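You operate a simulated robot arm through the tools that you are given. There is no shell and no other tool. Be economical: measure what you need, move in short steps, check, and stop when the job is done.

Carry out the task below with a simulated robot arm. There is one attempt and no reset: what you move stays moved.

JOB
Join the black channel to the steel block in the welding jig.
Fine: screen shut, then table switched on; one good spot by one pull of the spot lever; then table off, gas lever shut, screen left shut. Leave the other channels. Where these are worked on the way, their far stop is far enough and under half their travel is too little: table switch.

It is judged by the outcome, as a careful person would: the job done as asked, and still so three seconds after it is handed in. It fails if anything else is knocked over, pushed out of place, dropped, spilled or broken.

ROBOT AND FRAMES
A 7-joint arm with a two-finger parallel gripper, fixed in place. Base frame: the origin is at the foot of the arm, x ahead of it, y to its left, z up; the work surface is at about z = 840. Units: mm, rad, N and s.
With the tool pointing down near the work surface it reaches from about 300 to 700 mm from the base axis. Its first joint turns from -1.152 to 1.152 rad. Payload 1.57 kg.
Tool frame: the origin (TCP) lies between the finger pads and is the grasp point; the fingertips stand 30 mm ahead of it; z points along the fingers, y is the line along which they close. Largest opening 110 mm; finger width 24, thickness 12; the body of the gripper, 48 by 112 mm, starts 78 mm behind the TCP.
Orientation is told as [roll, pitch, yaw] about the base's x, y, z axes, in that order, counted from this pose: with the fingers straight down and closing along the base's y, the tool's x points along the base's -x, its y along +y and its z along -z.

CONTROLS
- The arm moves only by the tool apply_moves. Its argument "motion" is text: rows parted by semicolons, each of 6 numbers parted by spaces: the shift along the tool's x, y, z in cm, then the turn, a rotation vector about the tool's x, y, z in rad. In form: dx dy dz wx wy wz; .... A call has 1 to 12 rows; each row is the pose to reach, as a shift and turn from the pose commanded when the call began, along the tool's axes at that moment. "gripper" is the finger opening in cm, from 0 to 11, set as the call begins (left out, the last holds). Each row takes 0.2 s and may step no farther than 50 mm and 0.15 rad from the row before; otherwise, or with a gripper value out of range, the whole call is refused. A pose out of reach is approached as far as the arm can. The call stops where the force on the tool passes 80 N (or 10 N more than at its start, if that is more) or the arm is blocked; 0.2 s more then pass. Each finger travels about 108 mm/s and halts on what it meets, pressing with about 31 N; the grip force reading is that of the motor and also rises with nothing between the fingers. The clock runs only during rows and for 0.2 s after the last one: add rows that repeat a pose to give the fingers time. The reply holds the time, the measured pose of the TCP, the force on the tool along the base axes, the opening and the grip force, in the units named above and with some noise, with the torque about the TCP (base axes, N m) and any sound that the robot's microphone picked up.
- Cameras (640 x 400 px; columns grow to the right, rows downward): "scene" is fixed at [179.5, -398.5, 1408.8]; the picture's right is [0.66, -0.75, 0.00], its down [-0.38, -0.33, -0.86] and it looks along [0.65, 0.57, -0.51] (base axes); focal length 315 px, centre (320, 200). "wrist" rides on the gripper at [70, 16, -141] in the tool frame; the picture's right is [-0.23, 0.97, 0.00], its down [-0.86, -0.20, -0.48] and it looks along [-0.47, -0.11, 0.88] (tool axes); focal length 222 px, centre (320, 200). There is no depth. A picture from a camera that has moved, and an enlarged one, comes with that camera's place and axes in the base frame and with its lens.
- camera(camera): a new picture of that camera. The clock stands still meanwhile.
- inspect(camera, box): a new picture of the part [left, top, right, bottom] of that camera's present view, enlarged. The clock stands still meanwhile.
- job_done(): hands the job in; it is judged then, once.

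Work in short steps. Places have to be worked out from the pictures, the camera data and where the tool is seen: move nearer, look again, correct. Check each grasp and each placing, and mend what went wrong. You have 120 turns and 68 pictures in all, those below and enlarged ones among them. Open the gripper and draw the arm clear of the work before you hand the job in, unless the task says otherwise; then end with one line.

The tools are called by a JSON object that holds its "method" and its "body". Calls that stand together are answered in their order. apply_moves: Moves the arm, as the interface text tells. Its arguments: {"type":"object","properties":{"motion":{"type":"string"},"gripper":{"type":"number"}},"required":["motion"]} The other tools are called the same way: camera (camera) takes a picture; inspect (camera, box) takes an enlarged picture of a part of a camera's view; job_done () hands the job in.

At the start:

```text
clock: 0.0
eef_pos: [438.4, 57.7, 1236.9]
tool_rot: [0.001, -0.001, 0.0]
force: [-0.5, 0.4, -0.9]
ft_torque: [-0.04, -0.02, 0.0]
width: 110.0
gripper_force: 0.0
```

scene: 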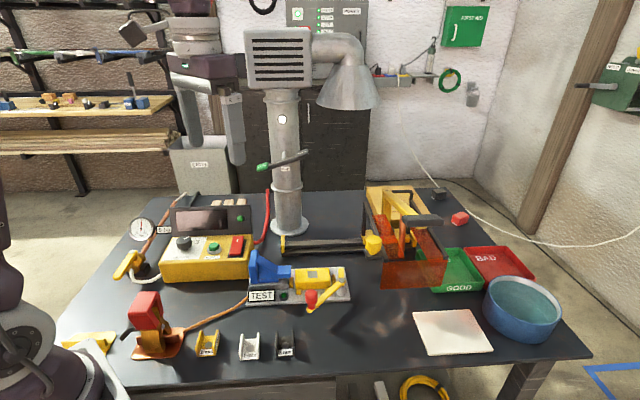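
wrist: 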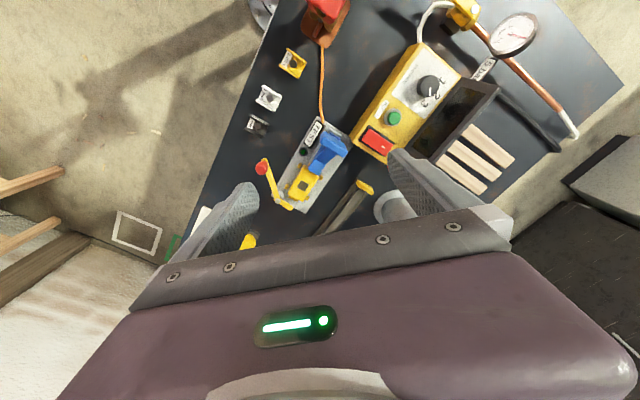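

The scene is cluttered, so I'll enlarge the key areas first.

{"method": "inspect", "body": {"camera": "scene", "box": [60, 180, 280, 370]}}

{"method": "inspect", "body": {"camera": "scene", "box": [230, 170, 470, 330]}}

{"method": "inspect", "body": {"camera": "scene", "box": [180, 240, 360, 370]}}

{"method": "inspect", "body": {"camera": "wrist", "box": [230, 0, 550, 220]}}

```text
2.11 times, centred on (170, 275) of scene
camera zoom: at [179.5, -398.5, 1408.8], right [0.66, -0.75, 0.0], down [-0.38, -0.33, -0.86], along [0.65, 0.57, -0.51], focal length 663 px, centre (636, 42)
```

zoom: 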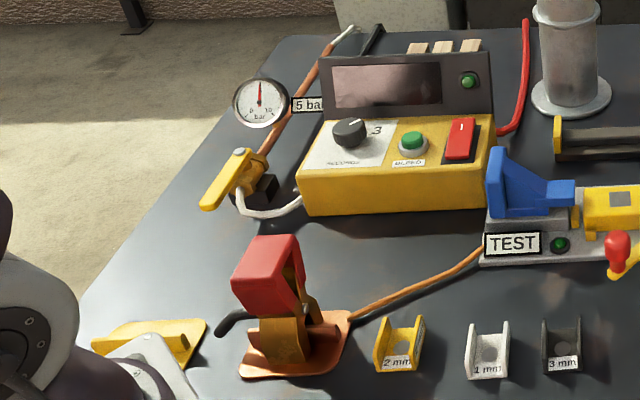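

```text
2.50 times, centred on (350, 250) of scene
camera zoom: at [179.5, -398.5, 1408.8], right [0.66, -0.75, 0.0], down [-0.38, -0.33, -0.86], along [0.65, 0.57, -0.51], focal length 787 px, centre (245, 75)
```

zoom: 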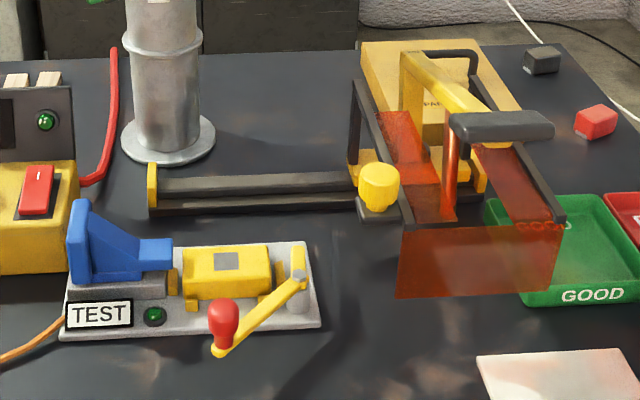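

```text
3.08 times, centred on (270, 305) of scene
camera zoom: at [179.5, -398.5, 1408.8], right [0.66, -0.75, 0.0], down [-0.38, -0.33, -0.86], along [0.65, 0.57, -0.51], focal length 969 px, centre (474, -123)
```

zoom: 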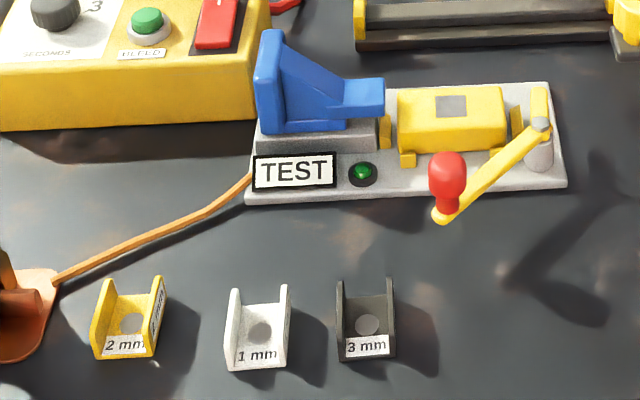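

```text
1.82 times, centred on (390, 110) of wrist
camera zoom: at [368.8, 73.3, 1378.6], right [0.23, 0.97, 0.0], down [0.86, -0.2, 0.48], along [0.47, -0.11, -0.88], focal length 404 px, centre (193, 364)
```

zoom: 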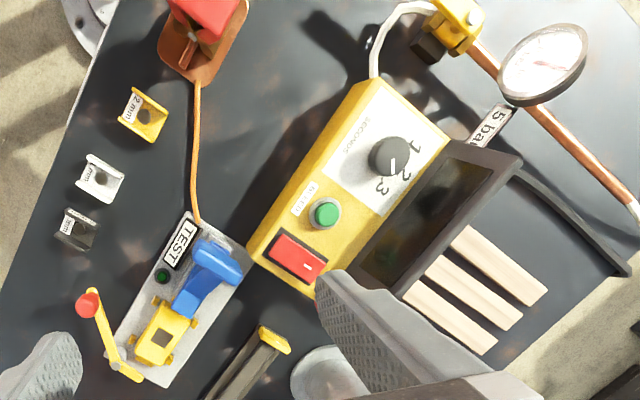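

I need to see the wall notices and the jig and screen in more detail.

{"method": "inspect", "body": {"camera": "scene", "box": [240, 0, 400, 100]}}

{"method": "inspect", "body": {"camera": "scene", "box": [350, 170, 470, 300]}}

{"method": "inspect", "body": {"camera": "scene", "box": [110, 190, 260, 290]}}

{"method": "inspect", "body": {"camera": "scene", "box": [560, 40, 640, 130]}}

```text
4.00 times, centred on (320, 50) of scene
camera zoom: at [179.5, -398.5, 1408.8], right [0.66, -0.75, 0.0], down [-0.38, -0.33, -0.86], along [0.65, 0.57, -0.51], focal length 1259 px, centre (320, 800)
```

zoom: 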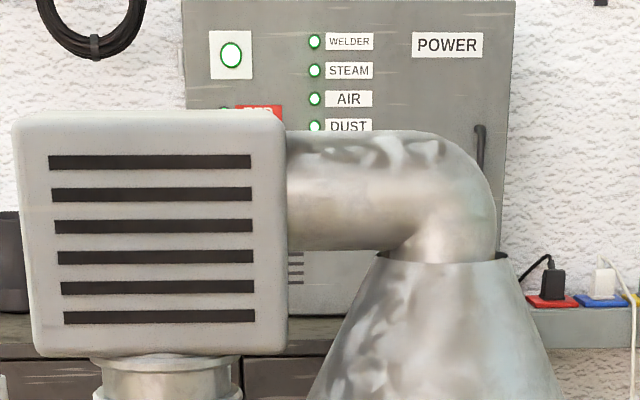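

```text
3.08 times, centred on (410, 235) of scene
camera zoom: at [179.5, -398.5, 1408.8], right [0.66, -0.75, 0.0], down [-0.38, -0.33, -0.86], along [0.65, 0.57, -0.51], focal length 969 px, centre (43, 92)
```

zoom: 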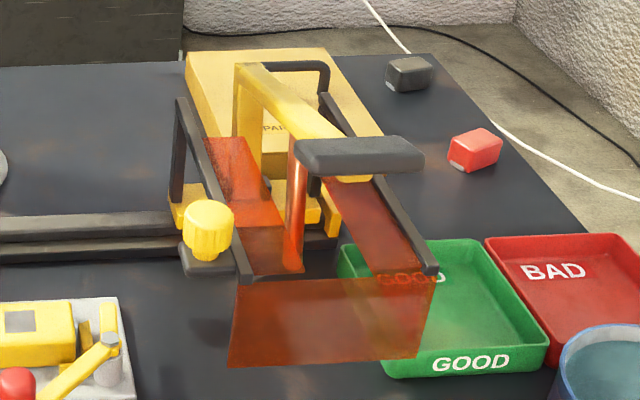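

```text
4.00 times, centred on (185, 240) of scene
camera zoom: at [179.5, -398.5, 1408.8], right [0.66, -0.75, 0.0], down [-0.38, -0.33, -0.86], along [0.65, 0.57, -0.51], focal length 1259 px, centre (860, 40)
```

zoom: 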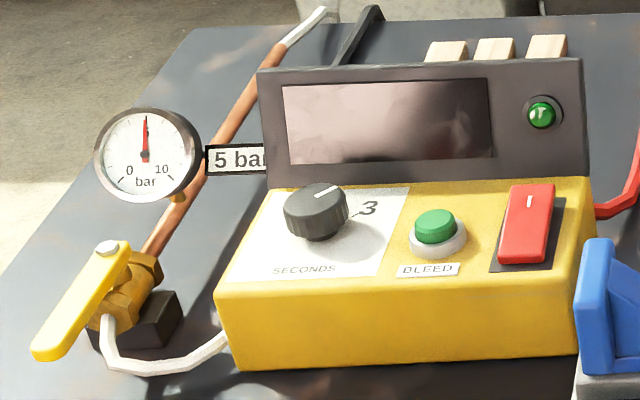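

```text
4.44 times, centred on (600, 85) of scene
camera zoom: at [179.5, -398.5, 1408.8], right [0.66, -0.75, 0.0], down [-0.38, -0.33, -0.86], along [0.65, 0.57, -0.51], focal length 1399 px, centre (-924, 711)
```

zoom: 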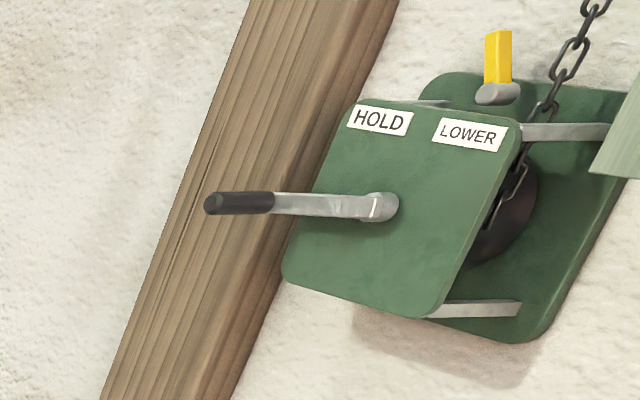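

I'll fly the wrist camera toward the jig to look at it from nearer.

{"method": "apply_moves", "body": {"motion": "-2 -3.5 1.9 0 0 0; -4 -7 3.8 0 0 0; -6 -10.5 5.7 0 0 0; -8 -14 7.6 0 0 0; -10 -17.5 9.5 0 0 0; -12 -20.8 11.5 0 0 0; -12 -20.8 11.5 0 0 0"}}

{"method": "camera", "body": {"camera": "wrist"}}

```text
clock: 1.6
eef_pos: [558.5, -152.6, 1123.4]
tool_rot: [0.0, -0.001, 0.002]
force: [-0.2, -0.1, -0.1]
ft_torque: [-0.01, -0.04, -0.01]
width: 109.8
gripper_force: 0.2
```

```text
57 pictures are left
camera wrist: at [489.3, -136.6, 1264.6], right [0.23, 0.97, 0.0], down [0.86, -0.2, 0.48], along [0.47, -0.11, -0.88], focal length 222 px, centre (320, 200)
```

wrist: 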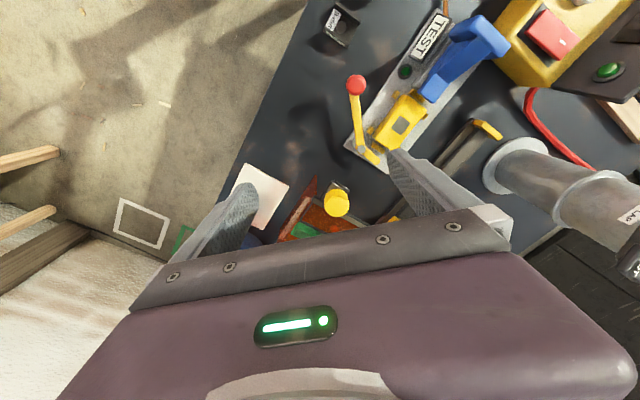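

The wrist view hides the jig behind the fingers; I'll look at it through the fixed camera, strongly enlarged.

{"method": "inspect", "body": {"camera": "scene", "box": [360, 180, 450, 240]}}

{"method": "inspect", "body": {"camera": "wrist", "box": [260, 140, 420, 240]}}

{"method": "camera", "body": {"camera": "scene"}}

```text
6.67 times, centred on (405, 210) of scene
camera zoom: at [179.4, -398.5, 1408.8], right [0.66, -0.75, 0.0], down [-0.38, -0.33, -0.86], along [0.65, 0.57, -0.51], focal length 2099 px, centre (-247, 133)
```

zoom: 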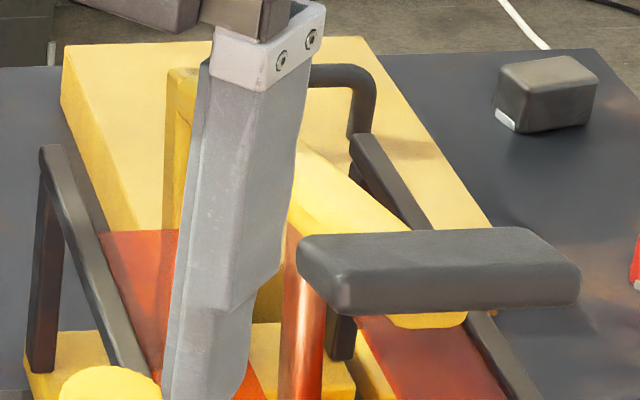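

```text
4.00 times, centred on (340, 190) of wrist
camera zoom: at [489.3, -136.6, 1264.6], right [0.23, 0.97, 0.0], down [0.86, -0.2, 0.48], along [0.47, -0.11, -0.88], focal length 888 px, centre (240, 240)
```

zoom: 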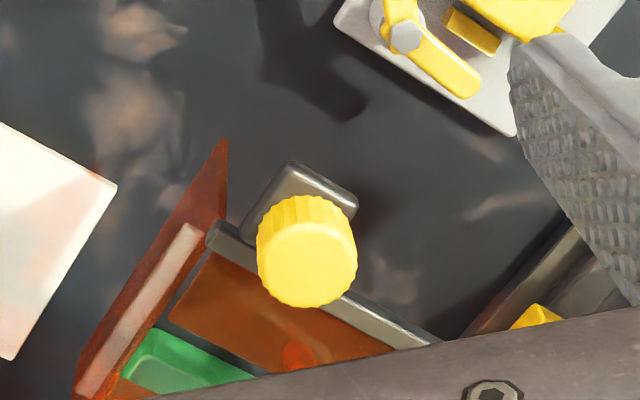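

```text
54 pictures are left
```

scene: 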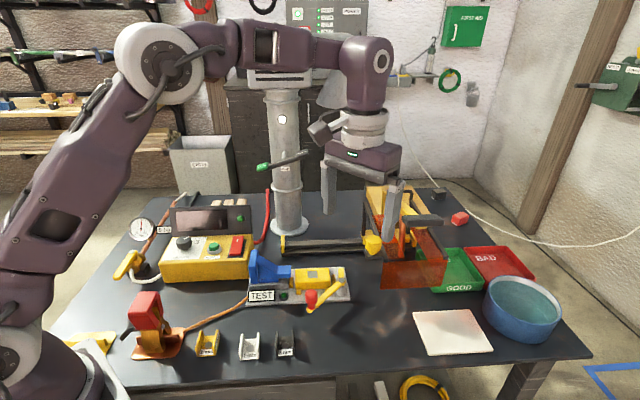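

Inspect the TEST fixture from above with the present wrist view.

{"method": "inspect", "body": {"camera": "wrist", "box": [320, 0, 520, 180]}}

{"method": "inspect", "body": {"camera": "scene", "box": [350, 225, 450, 295]}}

```text
2.22 times, centred on (420, 90) of wrist
camera zoom: at [489.3, -136.6, 1264.6], right [0.23, 0.97, 0.0], down [0.86, -0.2, 0.48], along [0.47, -0.11, -0.88], focal length 494 px, centre (98, 444)
```

zoom: 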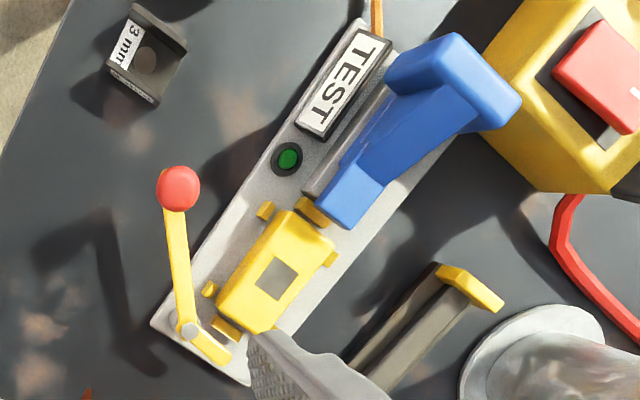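

```text
5.71 times, centred on (400, 260) of scene
camera zoom: at [179.4, -398.5, 1408.8], right [0.66, -0.75, 0.0], down [-0.38, -0.33, -0.86], along [0.65, 0.57, -0.51], focal length 1799 px, centre (-137, -143)
```

zoom: 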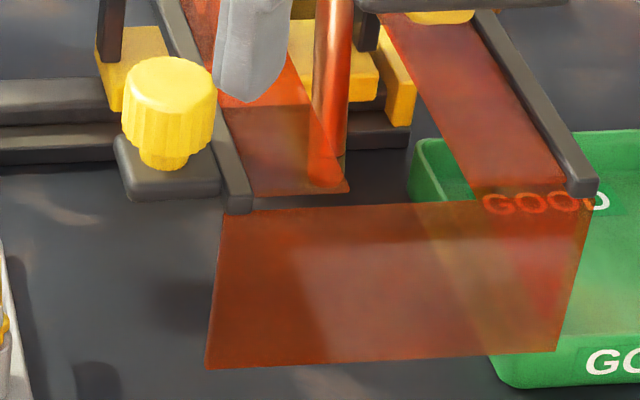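

I'll tilt the tool forward by about 0.7 rad so the wrist camera looks at the jig from the front.

{"method": "apply_moves", "body": {"motion": "-1 -0.4 2 0 -0.14 0; -2 -0.8 4 0 -0.28 0; -3 -1.2 6 0 -0.42 0; -4 -1.6 8 0 -0.56 0; -5 -2 10 0 -0.7 0; -5 -2 10 0 -0.7 0"}}

{"method": "camera", "body": {"camera": "wrist"}}

```text
clock: 3.0
eef_pos: [608.9, -170.4, 1023.7]
tool_rot: [0.0, -0.704, -0.001]
force: [0.1, 0.7, 0.2]
ft_torque: [0.02, 0.0, -0.01]
width: 110.1
gripper_force: 0.0
```

```text
51 pictures are left
camera wrist: at [464.2, -154.5, 1086.2], right [0.17, 0.97, 0.15], down [0.34, -0.2, 0.92], along [0.92, -0.11, -0.37], focal length 222 px, centre (320, 200)
```

wrist: 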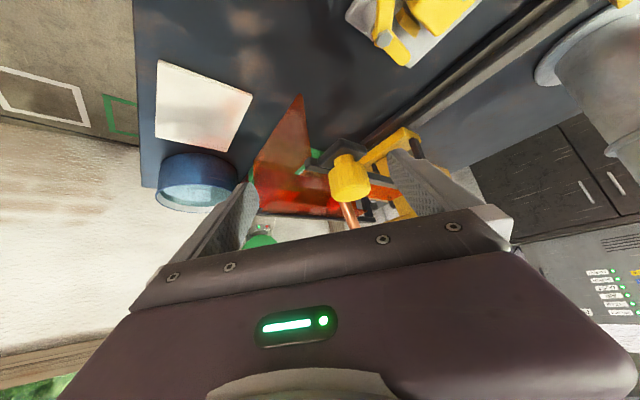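

Zoom into the jig in this view.

{"method": "inspect", "body": {"camera": "wrist", "box": [230, 90, 450, 230]}}

```text
2.86 times, centred on (340, 160) of wrist
camera zoom: at [464.2, -154.5, 1086.2], right [0.17, 0.97, 0.15], down [0.34, -0.2, 0.92], along [0.92, -0.11, -0.37], focal length 635 px, centre (263, 314)
```

zoom: 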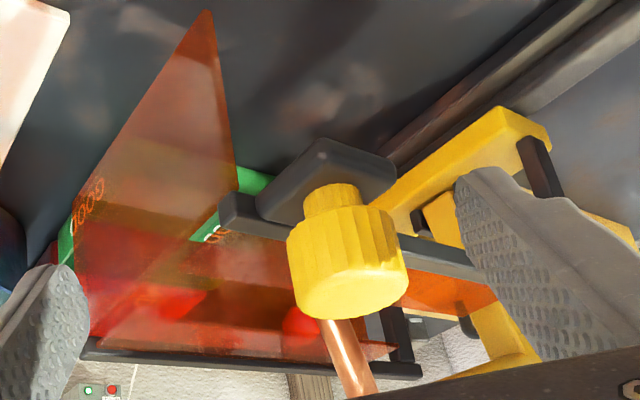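

Triangulating with both cameras: the yellow knob is at about (617,-148,1014), right between my fingers, on a screen carriage that runs on rails along (0.7,-0.7). I'll back straight out, untilt, and look at the TEST fixture from above.

{"method": "apply_moves", "body": {"motion": "0 0 -4 0 0 0; 0 0 -8 0 0 0; 0 0 -12 0 0 0; 0 0 -12 0 0.14 0; 0 0 -12 0 0.28 0; 0 0 -12 0 0.42 0; 0 0 -12 0 0.56 0; 0 0 -12 0 0.7 0"}}

```text
clock: 4.8
eef_pos: [530.6, -170.6, 1114.9]
tool_rot: [0.0, 0.002, 0.001]
force: [0.1, 0.8, 0.8]
ft_torque: [-0.01, -0.01, 0.01]
width: 110.0
gripper_force: 0.1
```

Now above the TEST fixture, with the tool beyond it so the camera sees straight down.

{"method": "apply_moves", "body": {"motion": "-2 3.5 1 0 0 0; -4 7 2 0 0 0; -6 10.5 3 0 0 0; -8 14 4 0 0 0; -10 15 5 0 0 0; -10 15 5 0 0 0"}}

{"method": "camera", "body": {"camera": "wrist"}}

{"method": "inspect", "body": {"camera": "wrist", "box": [200, 0, 480, 180]}}

```text
clock: 6.2
eef_pos: [631.0, -19.3, 1066.6]
tool_rot: [0.0, 0.002, -0.002]
force: [-0.6, -0.1, -0.4]
ft_torque: [-0.04, 0.02, 0.0]
width: 109.6
gripper_force: 0.2
```

```text
49 pictures are left
camera wrist: at [561.0, -2.9, 1206.5], right [0.23, 0.97, 0.0], down [0.86, -0.2, 0.48], along [0.47, -0.11, -0.88], focal length 222 px, centre (320, 200)
```

wrist: 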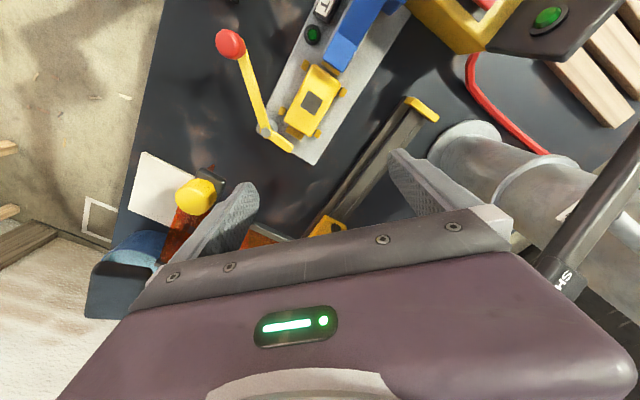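

```text
2.22 times, centred on (340, 90) of wrist
camera zoom: at [561.0, -2.9, 1206.5], right [0.23, 0.97, 0.0], down [0.86, -0.2, 0.48], along [0.47, -0.11, -0.88], focal length 494 px, centre (276, 444)
```

zoom: 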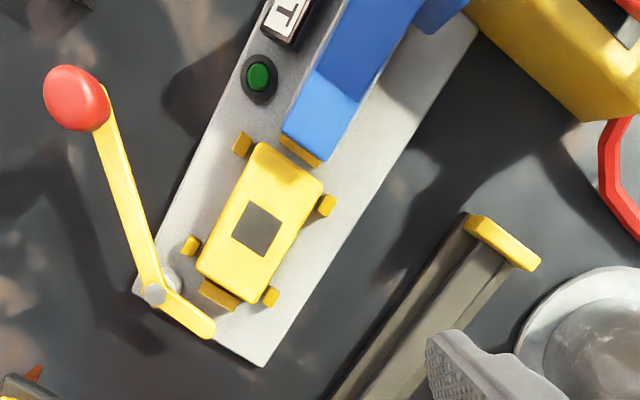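

Now the left side: red-headed device, dial and gas lever. Moving the camera there.

{"method": "apply_moves", "body": {"motion": "0 0 -5 0 0 0; 3.5 3.3 -7 0 0 0; 7 6.6 -7 0 0 0; 10.5 10 -7 0 0 0; 14 13.2 -7 0 0 0; 17.5 16.6 -5 0 0 0; 21 20 -4 0 0 0; 21 20 -4 0 0 0"}}

{"method": "inspect", "body": {"camera": "wrist", "box": [160, 0, 560, 230]}}

{"method": "inspect", "body": {"camera": "scene", "box": [350, 160, 480, 300]}}

```text
refused: row 2 steps farther than a row can; nothing moved
```

```text
1.60 times, centred on (360, 115) of wrist
camera zoom: at [561.0, -2.9, 1206.5], right [0.23, 0.97, 0.0], down [0.86, -0.2, 0.48], along [0.47, -0.11, -0.88], focal length 355 px, centre (256, 336)
```

zoom: 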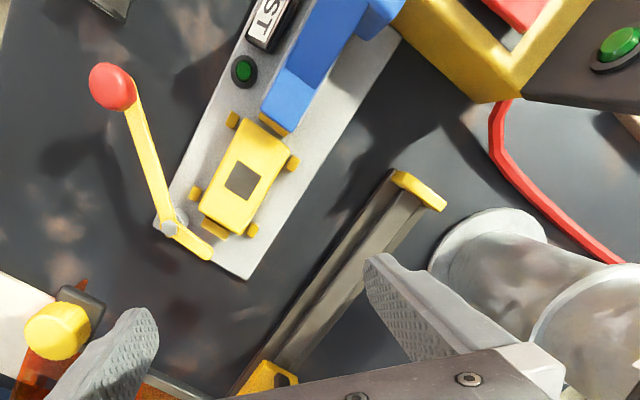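

```text
2.86 times, centred on (415, 230) of scene
camera zoom: at [179.5, -398.4, 1408.8], right [0.66, -0.75, 0.0], down [-0.38, -0.33, -0.86], along [0.65, 0.57, -0.51], focal length 899 px, centre (49, 114)
```

zoom: 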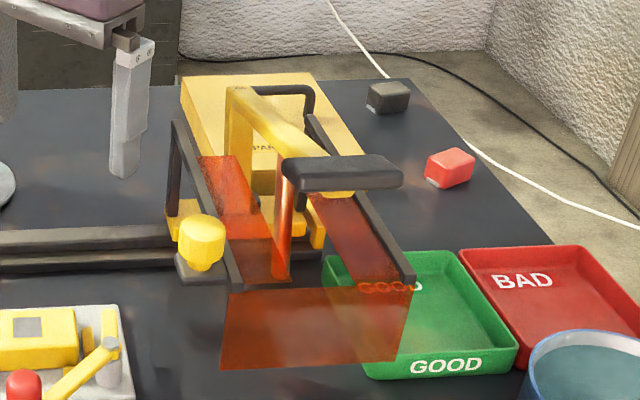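

Step was too large; redo with smaller steps.

{"method": "apply_moves", "body": {"motion": "0 0 -4 0 0 0; 3 3 -6 0 0 0; 6 6 -6 0 0 0; 9 9 -6 0 0 0; 12 12 -6 0 0 0; 15 15 -6 0 0 0; 18 18 -5 0 0 0; 21 21 -4 0 0 0; 21 21 -4 0 0 0"}}

{"method": "inspect", "body": {"camera": "wrist", "box": [100, 0, 580, 240]}}

```text
clock: 8.2
eef_pos: [420.5, 190.6, 1104.8]
tool_rot: [0.0, 0.0, 0.001]
force: [0.9, 0.9, -0.9]
ft_torque: [-0.01, 0.01, 0.01]
width: 110.0
gripper_force: 0.1
```

```text
1.33 times, centred on (340, 120) of wrist
camera zoom: at [350.3, 206.5, 1245.1], right [0.23, 0.97, 0.0], down [0.86, -0.2, 0.48], along [0.47, -0.11, -0.88], focal length 296 px, centre (293, 307)
```

zoom: 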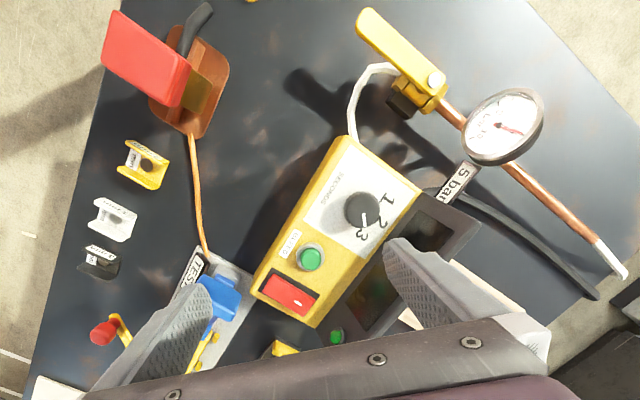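

{"method": "inspect", "body": {"camera": "wrist", "box": [160, 0, 290, 110]}}

{"method": "inspect", "body": {"camera": "wrist", "box": [280, 90, 420, 250]}}

{"method": "inspect", "body": {"camera": "scene", "box": [90, 280, 200, 365]}}

```text
3.64 times, centred on (225, 55) of wrist
camera zoom: at [350.3, 206.5, 1245.1], right [0.23, 0.97, 0.0], down [0.86, -0.2, 0.48], along [0.47, -0.11, -0.88], focal length 808 px, centre (666, 727)
```

zoom: 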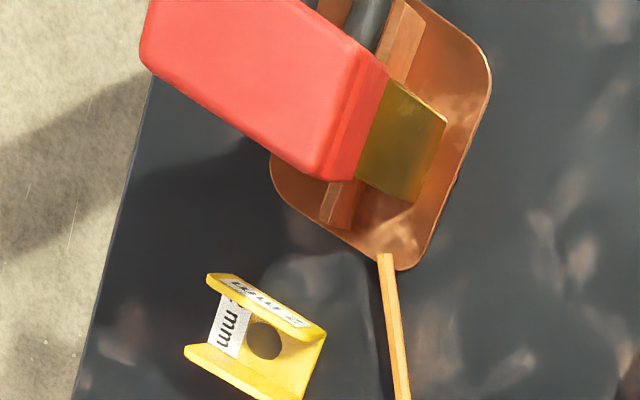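

```text
2.50 times, centred on (350, 170) of wrist
camera zoom: at [350.3, 206.5, 1245.1], right [0.23, 0.97, 0.0], down [0.86, -0.2, 0.48], along [0.47, -0.11, -0.88], focal length 555 px, centre (245, 275)
```

zoom: 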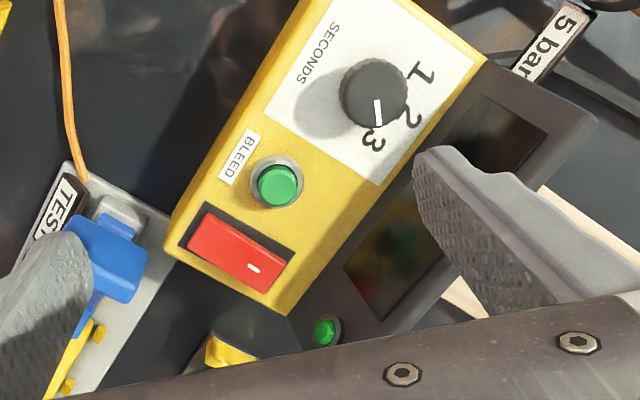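

```text
4.71 times, centred on (145, 322) of scene
camera zoom: at [179.5, -398.4, 1408.8], right [0.66, -0.75, 0.0], down [-0.38, -0.33, -0.86], along [0.65, 0.57, -0.51], focal length 1481 px, centre (1144, -376)
```

zoom: 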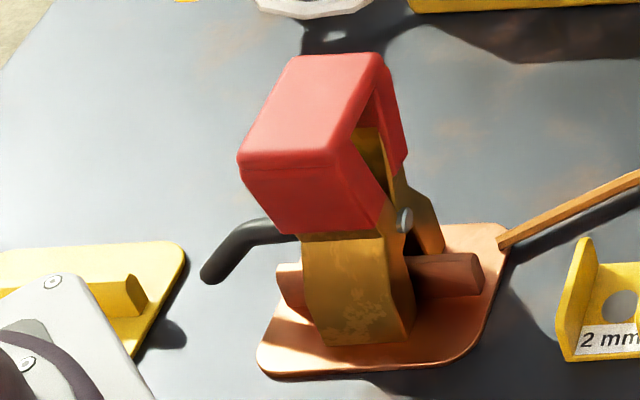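

The dial points at 3, gauge 5 bar, gas lever in line with the pipe. Now detail views of jig and carriage from the fixed camera.

{"method": "inspect", "body": {"camera": "scene", "box": [245, 245, 355, 315]}}

{"method": "inspect", "body": {"camera": "scene", "box": [365, 185, 445, 245]}}

{"method": "inspect", "body": {"camera": "scene", "box": [270, 325, 310, 360]}}

```text
5.71 times, centred on (300, 280) of scene
camera zoom: at [179.5, -398.4, 1408.8], right [0.66, -0.75, 0.0], down [-0.38, -0.33, -0.86], along [0.65, 0.57, -0.51], focal length 1799 px, centre (434, -257)
```

zoom: 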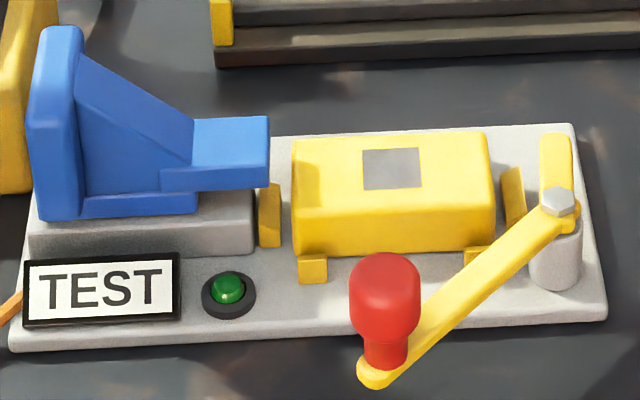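

```text
6.67 times, centred on (405, 215) of scene
camera zoom: at [179.5, -398.4, 1408.8], right [0.66, -0.75, 0.0], down [-0.38, -0.33, -0.86], along [0.65, 0.57, -0.51], focal length 2099 px, centre (-247, 100)
```

zoom: 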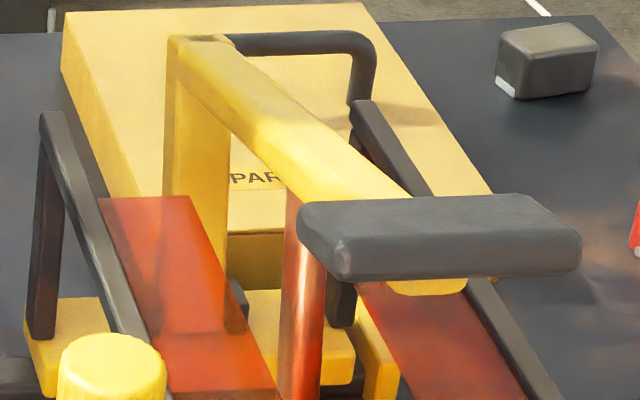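

```text
11.43 times, centred on (290, 342) of scene
camera zoom: at [179.5, -398.4, 1408.8], right [0.66, -0.75, 0.0], down [-0.38, -0.33, -0.86], along [0.65, 0.57, -0.51], focal length 3598 px, centre (663, -1429)
```

zoom: 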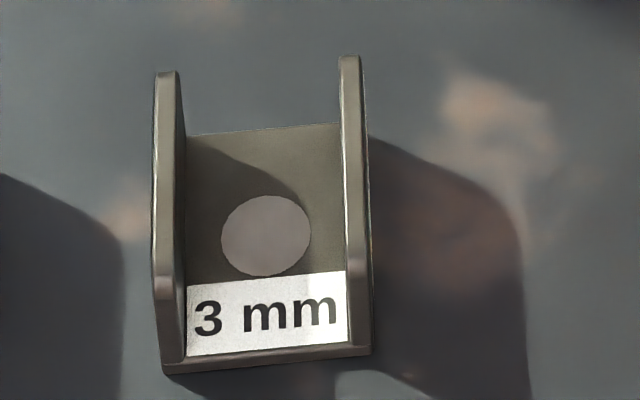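

Plan: the channel goes on the yellow-painted block (bare square at about (587,-20,878)), then the screen/electrode carriage slides left over it. I go above the black channel with the tool yawed 45°, to measure it.

{"method": "apply_moves", "body": {"motion": "-1.2 -3.7 1.2 0 0 -0.131; -2.4 -7.4 2.5 0 0 -0.262; -3.6 -11 3.7 0 0 -0.393; -4.8 -14.7 5 0 0 -0.524; -6 -18.4 6.3 0 0 -0.655; -7 -22 7.5 0 0 -0.785; -7 -22 7.5 0 0 -0.785"}}

{"method": "camera", "body": {"camera": "wrist"}}

```text
clock: 9.8
eef_pos: [490.6, -31.0, 1030.3]
tool_rot: [0.0, 0.0, 0.788]
force: [-0.1, -0.2, -0.4]
ft_torque: [0.02, 0.0, 0.0]
width: 110.3
gripper_force: 0.0
```

```text
38 pictures are left
camera wrist: at [429.7, -69.2, 1170.2], right [-0.53, 0.85, 0.0], down [0.74, 0.46, 0.48], along [0.41, 0.25, -0.88], focal length 222 px, centre (320, 200)
```

wrist: 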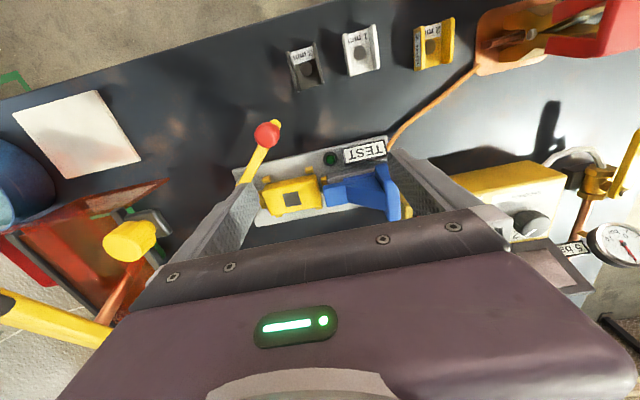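

{"method": "inspect", "body": {"camera": "wrist", "box": [270, 20, 390, 110]}}

```text
4.44 times, centred on (330, 65) of wrist
camera zoom: at [429.7, -69.2, 1170.2], right [-0.53, 0.85, 0.0], down [0.74, 0.46, 0.48], along [0.41, 0.25, -0.88], focal length 987 px, centre (276, 800)
```

zoom: 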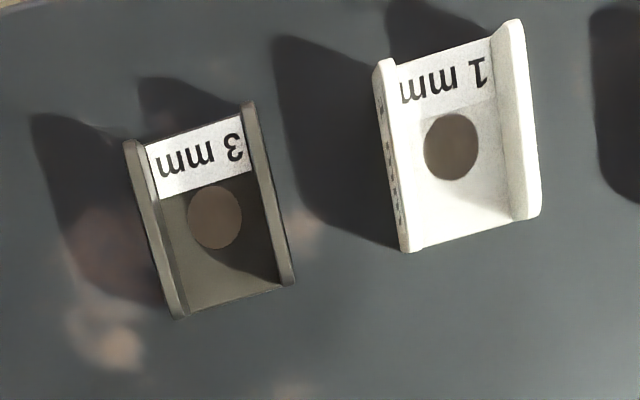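

Channel is at about (431,-89), walls normal to the 135–136° line, ~38 wide, 43 long. Move over it with the gripper at 54 mm, then down to just above.

{"method": "apply_moves", "body": {"motion": "4.2 0.07 0 0 0 -0.01; 8.3 0.14 0 0 0 -0.015; 8.3 0.14 4 0 0 -0.015; 8.3 0.14 8 0 0 -0.015; 8.3 0.14 11.5 0 0 -0.015; 8.3 0.14 11.5 0 0 -0.015", "gripper": 5.4}}

{"method": "inspect", "body": {"camera": "scene", "box": [220, 290, 340, 365]}}

{"method": "inspect", "body": {"camera": "wrist", "box": [220, 60, 440, 240]}}

```text
clock: 11.2
eef_pos: [432.1, -86.8, 913.2]
tool_rot: [0.0, 0.0, 0.8]
force: [-0.2, 0.9, -0.2]
ft_torque: [0.02, -0.04, -0.01]
width: 54.1
gripper_force: 0.0
```

```text
5.33 times, centred on (280, 328) of scene
camera zoom: at [179.5, -398.5, 1408.8], right [0.66, -0.75, 0.0], down [-0.38, -0.33, -0.86], along [0.65, 0.57, -0.51], focal length 1679 px, centre (533, -480)
```

zoom: 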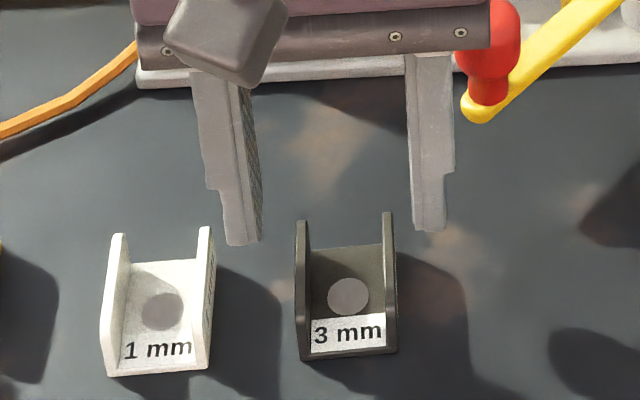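

```text
2.22 times, centred on (330, 150) of wrist
camera zoom: at [370.7, -125.1, 1054.1], right [-0.54, 0.84, 0.0], down [0.74, 0.47, 0.48], along [0.4, 0.26, -0.88], focal length 494 px, centre (298, 311)
```

zoom: 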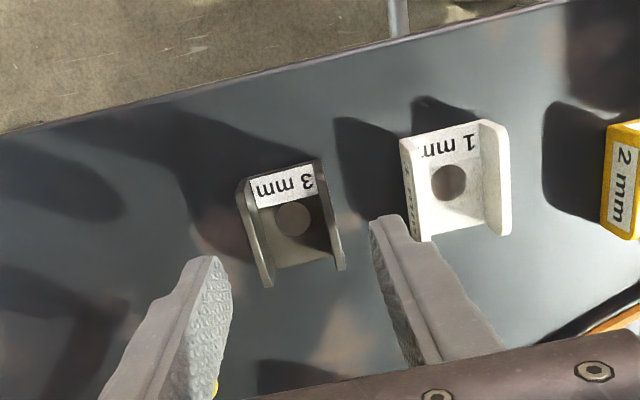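

Offsets are small (about 4 mm along the walls). Descend to grip height with correction.

{"method": "apply_moves", "body": {"motion": "0.4 0.1 1.5 0 0 0; 0.4 0.1 3 0 0 0; 0.4 0.1 3.85 0 0 0; 0.4 0.1 3.85 0 0 0"}}

{"method": "apply_moves", "body": {"motion": "0 0 0 0 0 0; 0 0 0 0 0 0; 0 0 0 0 0 0", "gripper": 2.5}}

{"method": "inspect", "body": {"camera": "scene", "box": [220, 290, 340, 365]}}

```text
clock: 12.2
eef_pos: [427.2, -90.9, 875.2]
tool_rot: [-0.001, 0.0, 0.8]
force: [-0.4, 0.3, 0.4]
ft_torque: [0.0, 0.01, -0.01]
width: 53.9
gripper_force: 0.1
```

```text
clock: 13.0
eef_pos: [427.5, -89.6, 874.6]
tool_rot: [0.0, 0.0, 0.801]
force: [0.2, 0.2, 0.0]
ft_torque: [0.01, 0.02, 0.0]
width: 35.1
gripper_force: 31.2
```

```text
5.33 times, centred on (280, 328) of scene
camera zoom: at [179.5, -398.5, 1408.8], right [0.66, -0.75, 0.0], down [-0.38, -0.33, -0.86], along [0.65, 0.57, -0.51], focal length 1679 px, centre (533, -480)
```

zoom: 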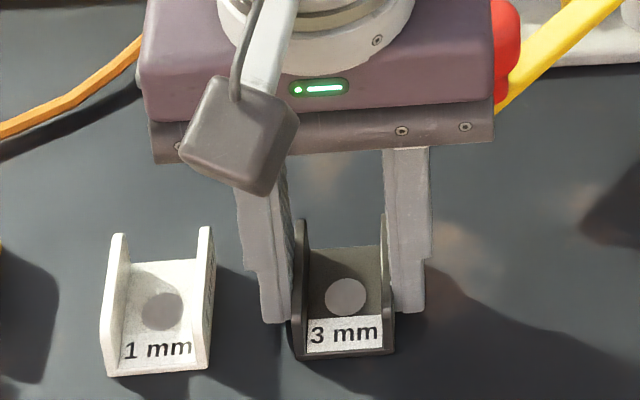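

Firm grip at 35 mm. Lift straight up and carry to above the block.

{"method": "apply_moves", "body": {"motion": "0 0 -2 0 0 0; 0 0 -6 0 0 0; 0 0 -10 0 0 0; 0 0 -12.5 0 0 0; -4 -1.6 -12.5 0 0 0; -8 -3.3 -12.5 0 0 0; -12 -5 -12.5 0 0 0; -16.1 -6.6 -12.5 0 0 0.015; -16.1 -6.6 -10 0 0 0.015; -16.1 -6.6 -8 0 0 0.015; -16.1 -6.6 -8 0 0 0.015"}}

{"method": "inspect", "body": {"camera": "scene", "box": [255, 235, 365, 310]}}

{"method": "inspect", "body": {"camera": "wrist", "box": [220, 80, 440, 220]}}

```text
clock: 15.4
eef_pos: [587.1, -19.9, 957.1]
tool_rot: [0.0, 0.0, 0.785]
force: [0.3, -0.5, -0.1]
ft_torque: [-0.02, -0.02, 0.0]
width: 25.2
gripper_force: 0.0
```

```text
5.33 times, centred on (310, 272) of scene
camera zoom: at [179.5, -398.5, 1408.8], right [0.66, -0.75, 0.0], down [-0.38, -0.33, -0.86], along [0.65, 0.57, -0.51], focal length 1679 px, centre (373, -187)
```

zoom: 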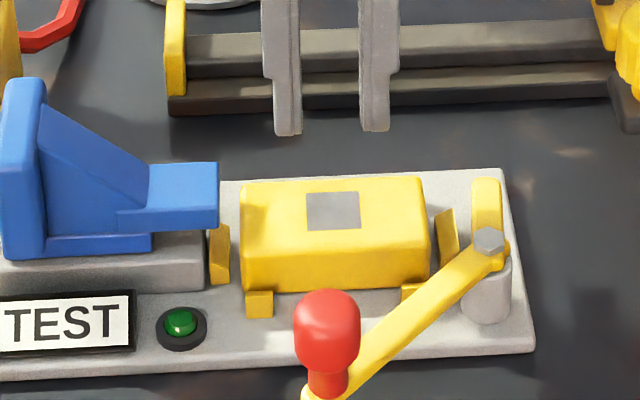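

```text
2.86 times, centred on (330, 150) of wrist
camera zoom: at [526.8, -57.5, 1097.7], right [-0.53, 0.85, 0.0], down [0.75, 0.46, 0.48], along [0.41, 0.25, -0.88], focal length 635 px, centre (291, 343)
```

zoom: 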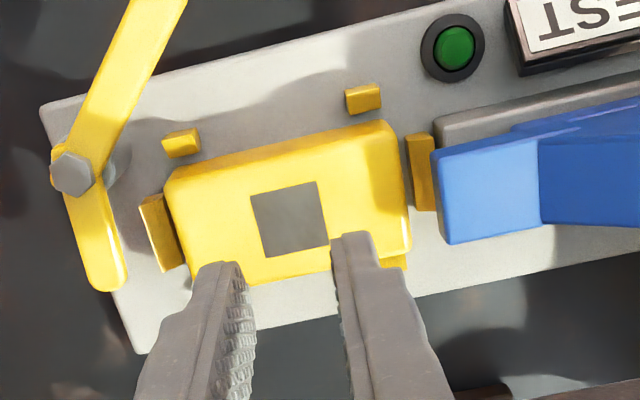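

The channel slipped out on the way. I need to see where it went.

{"method": "camera", "body": {"camera": "scene"}}

```text
31 pictures are left
```

scene: 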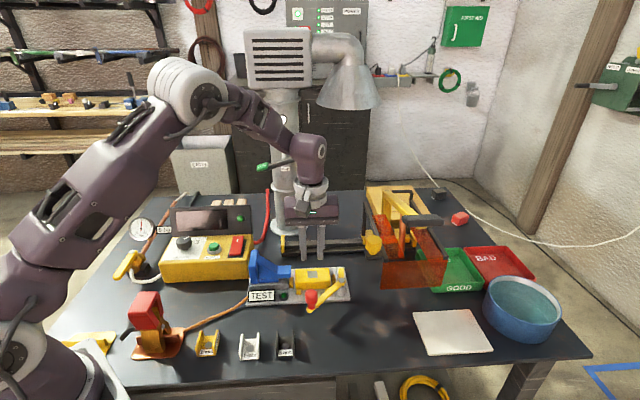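

The channel stayed where it was (it slipped at once on lifting). Go back over it with fingers reopened to 54 mm.

{"method": "apply_moves", "body": {"motion": "0 0 -4.5 0 0 0; 4 1.6 -4.5 0 0 0; 8 3.2 -4.5 0 0 0; 12 4.8 -4.5 0 0 0; 16.2 6.36 -4.5 0 0 0; 16.2 6.36 0 0 0 -0.015; 16.2 6.36 4.4 0 0 -0.015; 16.2 6.36 4.4 0 0 -0.015", "gripper": 5.4}}

{"method": "inspect", "body": {"camera": "scene", "box": [220, 290, 340, 365]}}

{"method": "inspect", "body": {"camera": "wrist", "box": [290, 120, 380, 200]}}

```text
clock: 17.2
eef_pos: [428.0, -91.1, 911.7]
tool_rot: [-0.001, 0.001, 0.802]
force: [0.8, -0.9, 0.8]
ft_torque: [0.04, 0.03, 0.01]
width: 54.1
gripper_force: 0.2
```

```text
5.33 times, centred on (280, 328) of scene
camera zoom: at [179.5, -398.5, 1408.8], right [0.66, -0.75, 0.0], down [-0.38, -0.33, -0.86], along [0.65, 0.57, -0.51], focal length 1679 px, centre (533, -480)
```

zoom: 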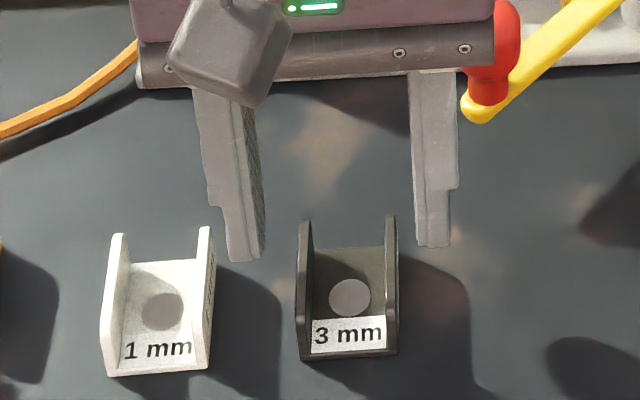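

```text
5.00 times, centred on (335, 160) of wrist
camera zoom: at [367.9, -129.4, 1052.0], right [-0.54, 0.84, 0.0], down [0.74, 0.48, 0.48], along [0.4, 0.26, -0.88], focal length 1111 px, centre (245, 400)
```

zoom: 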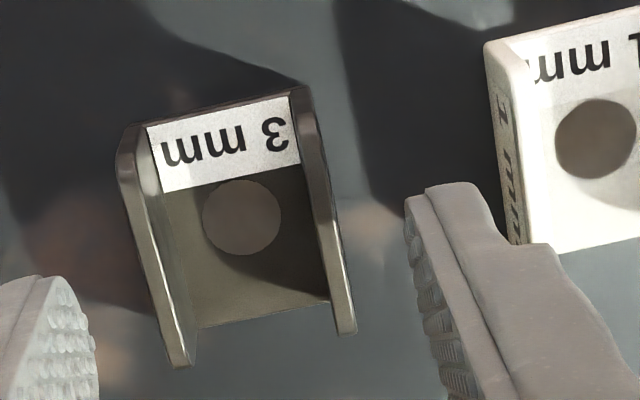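

Channel is unshifted. Go deeper this time (tips about 1.5 mm above the table), close fully, then lift slowly a little.

{"method": "apply_moves", "body": {"motion": "0 0 2 0 0 0; 0 0 3.5 0 0 0; 0 0 4.0 0 0 0; 0 0 4.0 0 0 0"}}

{"method": "apply_moves", "body": {"motion": "0 0 0 0 0 0; 0 0 0 0 0 0; 0 0 0 0 0 0; 0 0 0 0 0 0; 0 0 -0.1 0 0 0; 0 0 -0.3 0 0 0; 0 0 -0.6 0 0 0; 0 0 -1 0 0 0; 0 0 -1 0 0 0", "gripper": 0}}

{"method": "inspect", "body": {"camera": "scene", "box": [220, 290, 340, 365]}}

```text
clock: 18.2
eef_pos: [427.2, -90.9, 872.6]
tool_rot: [0.002, -0.001, 0.799]
force: [0.0, 0.1, 1.2]
ft_torque: [0.01, 0.01, -0.02]
width: 54.1
gripper_force: 0.1
```

```text
clock: 20.2
eef_pos: [429.9, -91.2, 881.6]
tool_rot: [0.001, 0.0, 0.8]
force: [-0.7, -0.8, -0.2]
ft_torque: [0.02, -0.02, 0.0]
width: 35.1
gripper_force: 31.0
```

```text
5.33 times, centred on (280, 328) of scene
camera zoom: at [179.5, -398.5, 1408.8], right [0.66, -0.75, 0.0], down [-0.38, -0.33, -0.86], along [0.65, 0.57, -0.51], focal length 1679 px, centre (533, -480)
```

zoom: 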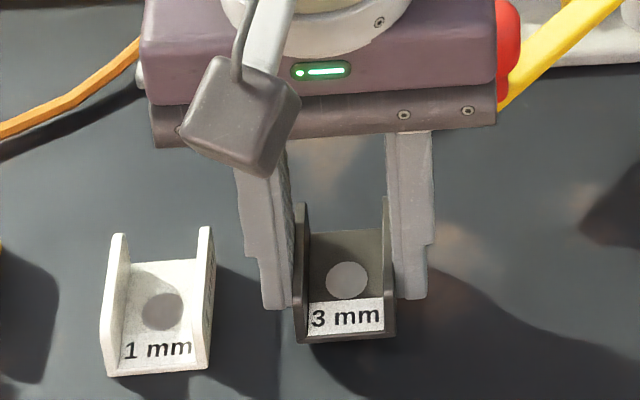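

Held this time. Lift gently, checking the width on the way.

{"method": "apply_moves", "body": {"motion": "0 0 -0.5 0 0 0; 0 0 -1.3 0 0 0; 0 0 -2.3 0 0 0; 0 0 -3.5 0 0 0; 0 0 -4.8 0 0 0; 0 0 -6 0 0 0; 0 0 -7.2 0 0 0; 0 0 -8.4 0 0 0; 0 0 -9.2 0 0 0; 0 0 -9.6 0 0 0; 0 0 -9.6 0 0 0"}}

```text
clock: 22.6
eef_pos: [428.8, -91.2, 977.7]
tool_rot: [0.0, -0.001, 0.802]
force: [-0.7, 0.6, -0.2]
ft_torque: [0.02, 0.01, 0.01]
width: 35.2
gripper_force: 31.0
```

Still held. Carry it gently to above the block's bare square, TCP target about (585.7,-21.1).

{"method": "apply_moves", "body": {"motion": "-0.8 -0.3 0 0 0 0; -2.5 -1 0 0 0 0; -5 -2 0 0 0 0; -7.5 -3 0 0 0 0; -10 -4 0 0 0 0; -12.5 -5 0 0 0 0.008; -14.5 -5.8 0 0 0 0.015; -15.6 -6.25 0 0 0 0.018; -15.96 -6.39 0 0 0 0.018; -15.96 -6.39 0 0 0 0.018"}}

{"method": "apply_moves", "body": {"motion": "0 0 0.6 0 0 0; 0 0 1.6 0 0 0; 0 0 2.8 0 0 0; 0 0 3.6 0 0 0; 0 0 4.2 0 0 0; 0 0 4.5 0 0 0; 0 0 4.5 0 0 0"}}

{"method": "inspect", "body": {"camera": "scene", "box": [255, 235, 365, 310]}}

{"method": "inspect", "body": {"camera": "wrist", "box": [220, 80, 440, 220]}}

```text
clock: 24.8
eef_pos: [584.9, -20.2, 979.1]
tool_rot: [-0.001, 0.0, 0.783]
force: [0.7, 0.2, -0.5]
ft_torque: [-0.04, 0.02, 0.02]
width: 35.4
gripper_force: 30.9
```

```text
clock: 26.4
eef_pos: [585.4, -21.3, 933.1]
tool_rot: [-0.001, 0.002, 0.782]
force: [0.2, -0.8, -0.7]
ft_torque: [0.0, -0.02, -0.01]
width: 35.3
gripper_force: 30.8
```

```text
5.33 times, centred on (310, 272) of scene
camera zoom: at [179.5, -398.5, 1408.8], right [0.66, -0.75, 0.0], down [-0.38, -0.33, -0.86], along [0.65, 0.57, -0.51], focal length 1679 px, centre (373, -187)
```

zoom: 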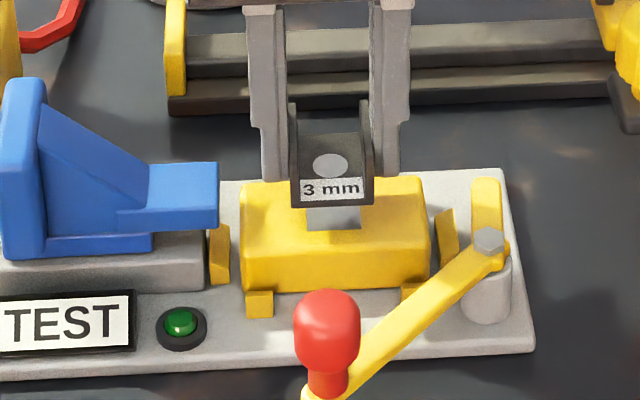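

```text
2.86 times, centred on (330, 150) of wrist
camera zoom: at [524.3, -58.5, 1073.7], right [-0.53, 0.85, 0.0], down [0.75, 0.46, 0.48], along [0.41, 0.25, -0.88], focal length 635 px, centre (291, 343)
```

zoom: 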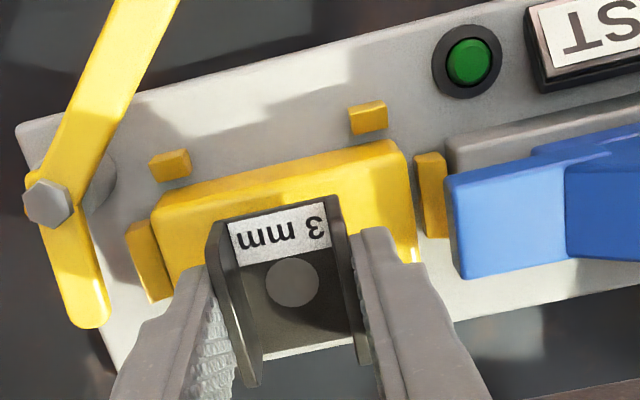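

Alignment within ~1 mm. Descend most of the way with a 1 mm correction.

{"method": "apply_moves", "body": {"motion": "-0.05 -0.1 0.5 0 0 0; -0.05 -0.1 1.2 0 0 0; -0.05 -0.1 1.7 0 0 0; -0.05 -0.1 1.95 0 0 0; -0.05 -0.1 1.95 0 0 0"}}

{"method": "apply_moves", "body": {"motion": "0 0 0.1 0 0 0; 0 0 0.2 0 0 0; 0 0 0.2 0 0 0"}}

```text
clock: 27.6
eef_pos: [585.6, -20.9, 912.9]
tool_rot: [0.0, 0.0, 0.783]
force: [-0.2, -0.8, 0.1]
ft_torque: [-0.05, 0.02, -0.01]
width: 35.0
gripper_force: 30.8
```

```text
clock: 28.4
eef_pos: [587.2, -22.3, 912.7]
tool_rot: [-0.001, -0.001, 0.784]
force: [0.3, 0.3, -1.2]
ft_torque: [-0.02, -0.04, 0.0]
width: 35.2
gripper_force: 31.1
```

No contact yet; lower by another 2 mm.

{"method": "apply_moves", "body": {"motion": "0 0 0.1 0 0 0; 0 0 0.2 0 0 0; 0 0 0.2 0 0 0"}}

{"method": "inspect", "body": {"camera": "scene", "box": [285, 245, 345, 285]}}

```text
clock: 29.2
eef_pos: [585.8, -20.8, 910.2]
tool_rot: [0.0, 0.001, 0.783]
force: [0.0, 0.3, 6.9]
ft_torque: [0.02, 0.02, 0.0]
width: 35.1
gripper_force: 31.1
```

```text
10.00 times, centred on (315, 265) of scene
camera zoom: at [179.3, -398.4, 1408.9], right [0.66, -0.75, 0.0], down [-0.38, -0.33, -0.86], along [0.65, 0.57, -0.51], focal length 3148 px, centre (370, -450)
```

zoom: 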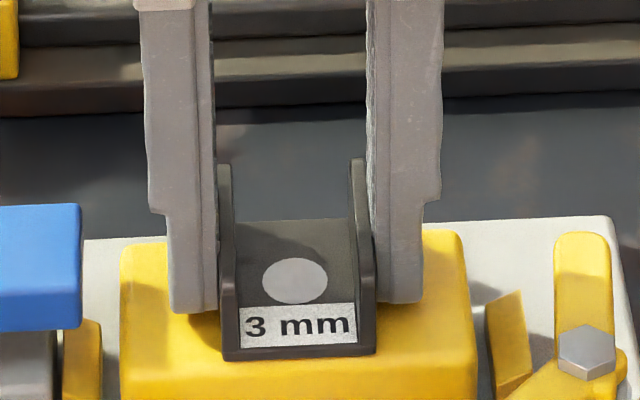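

Seated on the block (contact ~7 N) and the disc lies right over the square. Release and rise.

{"method": "apply_moves", "body": {"motion": "0 0 0 0 0 0; 0 0 0 0 0 0; 0 0 -1 0 0 0; 0 0 -3 0 0 0; 0 0 -7 0 0 0; 0 0 -12 0 0 0; 0 0 -15 0 0 0", "gripper": 5}}

{"method": "inspect", "body": {"camera": "wrist", "box": [160, 60, 480, 250]}}

```text
clock: 30.8
eef_pos: [587.0, -22.0, 1060.7]
tool_rot: [-0.001, 0.0, 0.784]
force: [-0.4, 0.4, -0.2]
ft_torque: [0.05, 0.04, 0.04]
width: 50.3
gripper_force: 0.0
```

```text
2.00 times, centred on (320, 155) of wrist
camera zoom: at [525.6, -59.5, 1201.0], right [-0.53, 0.85, 0.0], down [0.75, 0.46, 0.48], along [0.41, 0.25, -0.88], focal length 444 px, centre (320, 290)
```

zoom: 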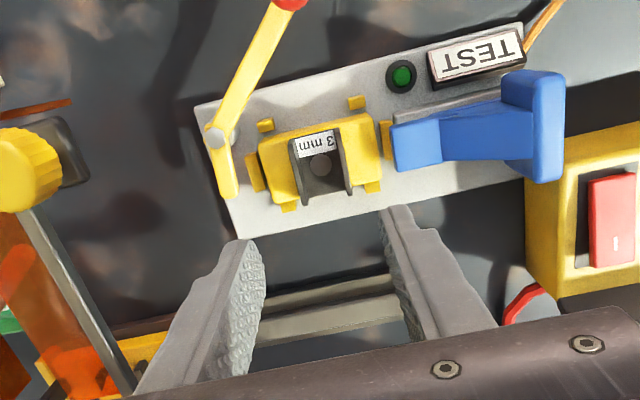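

Channel is placed squarely. Now toward the screen's yellow knob: hover near it for a measurement.

{"method": "apply_moves", "body": {"motion": "0.8 -2.5 -1 0 0 0; 1.6 -5 -2 0 0 0; 2.4 -7.5 -2 0 0 0; 3.9 -10 -2 0 0 0; 3.9 -10 -2 0 0 0"}}

{"method": "camera", "body": {"camera": "wrist"}}

{"method": "inspect", "body": {"camera": "scene", "box": [330, 180, 460, 290]}}

```text
clock: 32.0
eef_pos: [628.6, -121.1, 1078.7]
tool_rot: [0.0, -0.001, 0.784]
force: [-0.5, 0.0, 0.3]
ft_torque: [0.04, -0.02, -0.03]
width: 50.3
gripper_force: 0.2
```

```text
23 pictures are left
camera wrist: at [568.1, -158.0, 1219.4], right [-0.53, 0.85, 0.0], down [0.75, 0.46, 0.48], along [0.41, 0.25, -0.88], focal length 222 px, centre (320, 200)
```

wrist: 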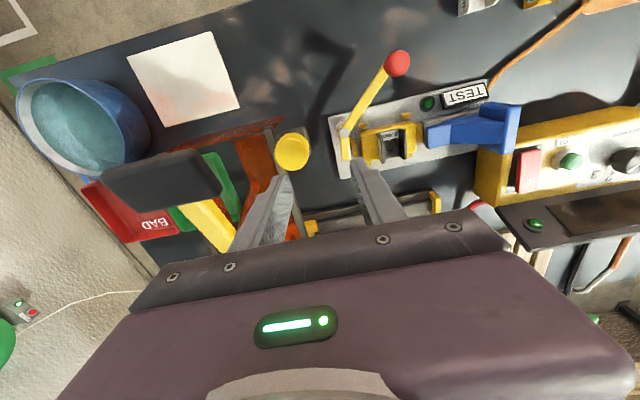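

```text
3.64 times, centred on (395, 235) of scene
camera zoom: at [179.4, -398.5, 1408.8], right [0.66, -0.75, 0.0], down [-0.38, -0.33, -0.86], along [0.65, 0.57, -0.51], focal length 1145 px, centre (47, 73)
```

zoom: 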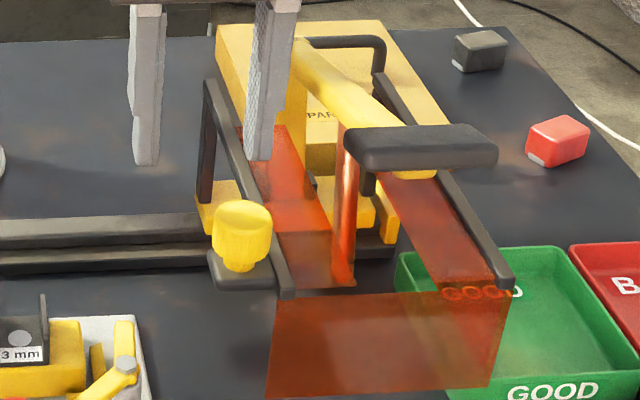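

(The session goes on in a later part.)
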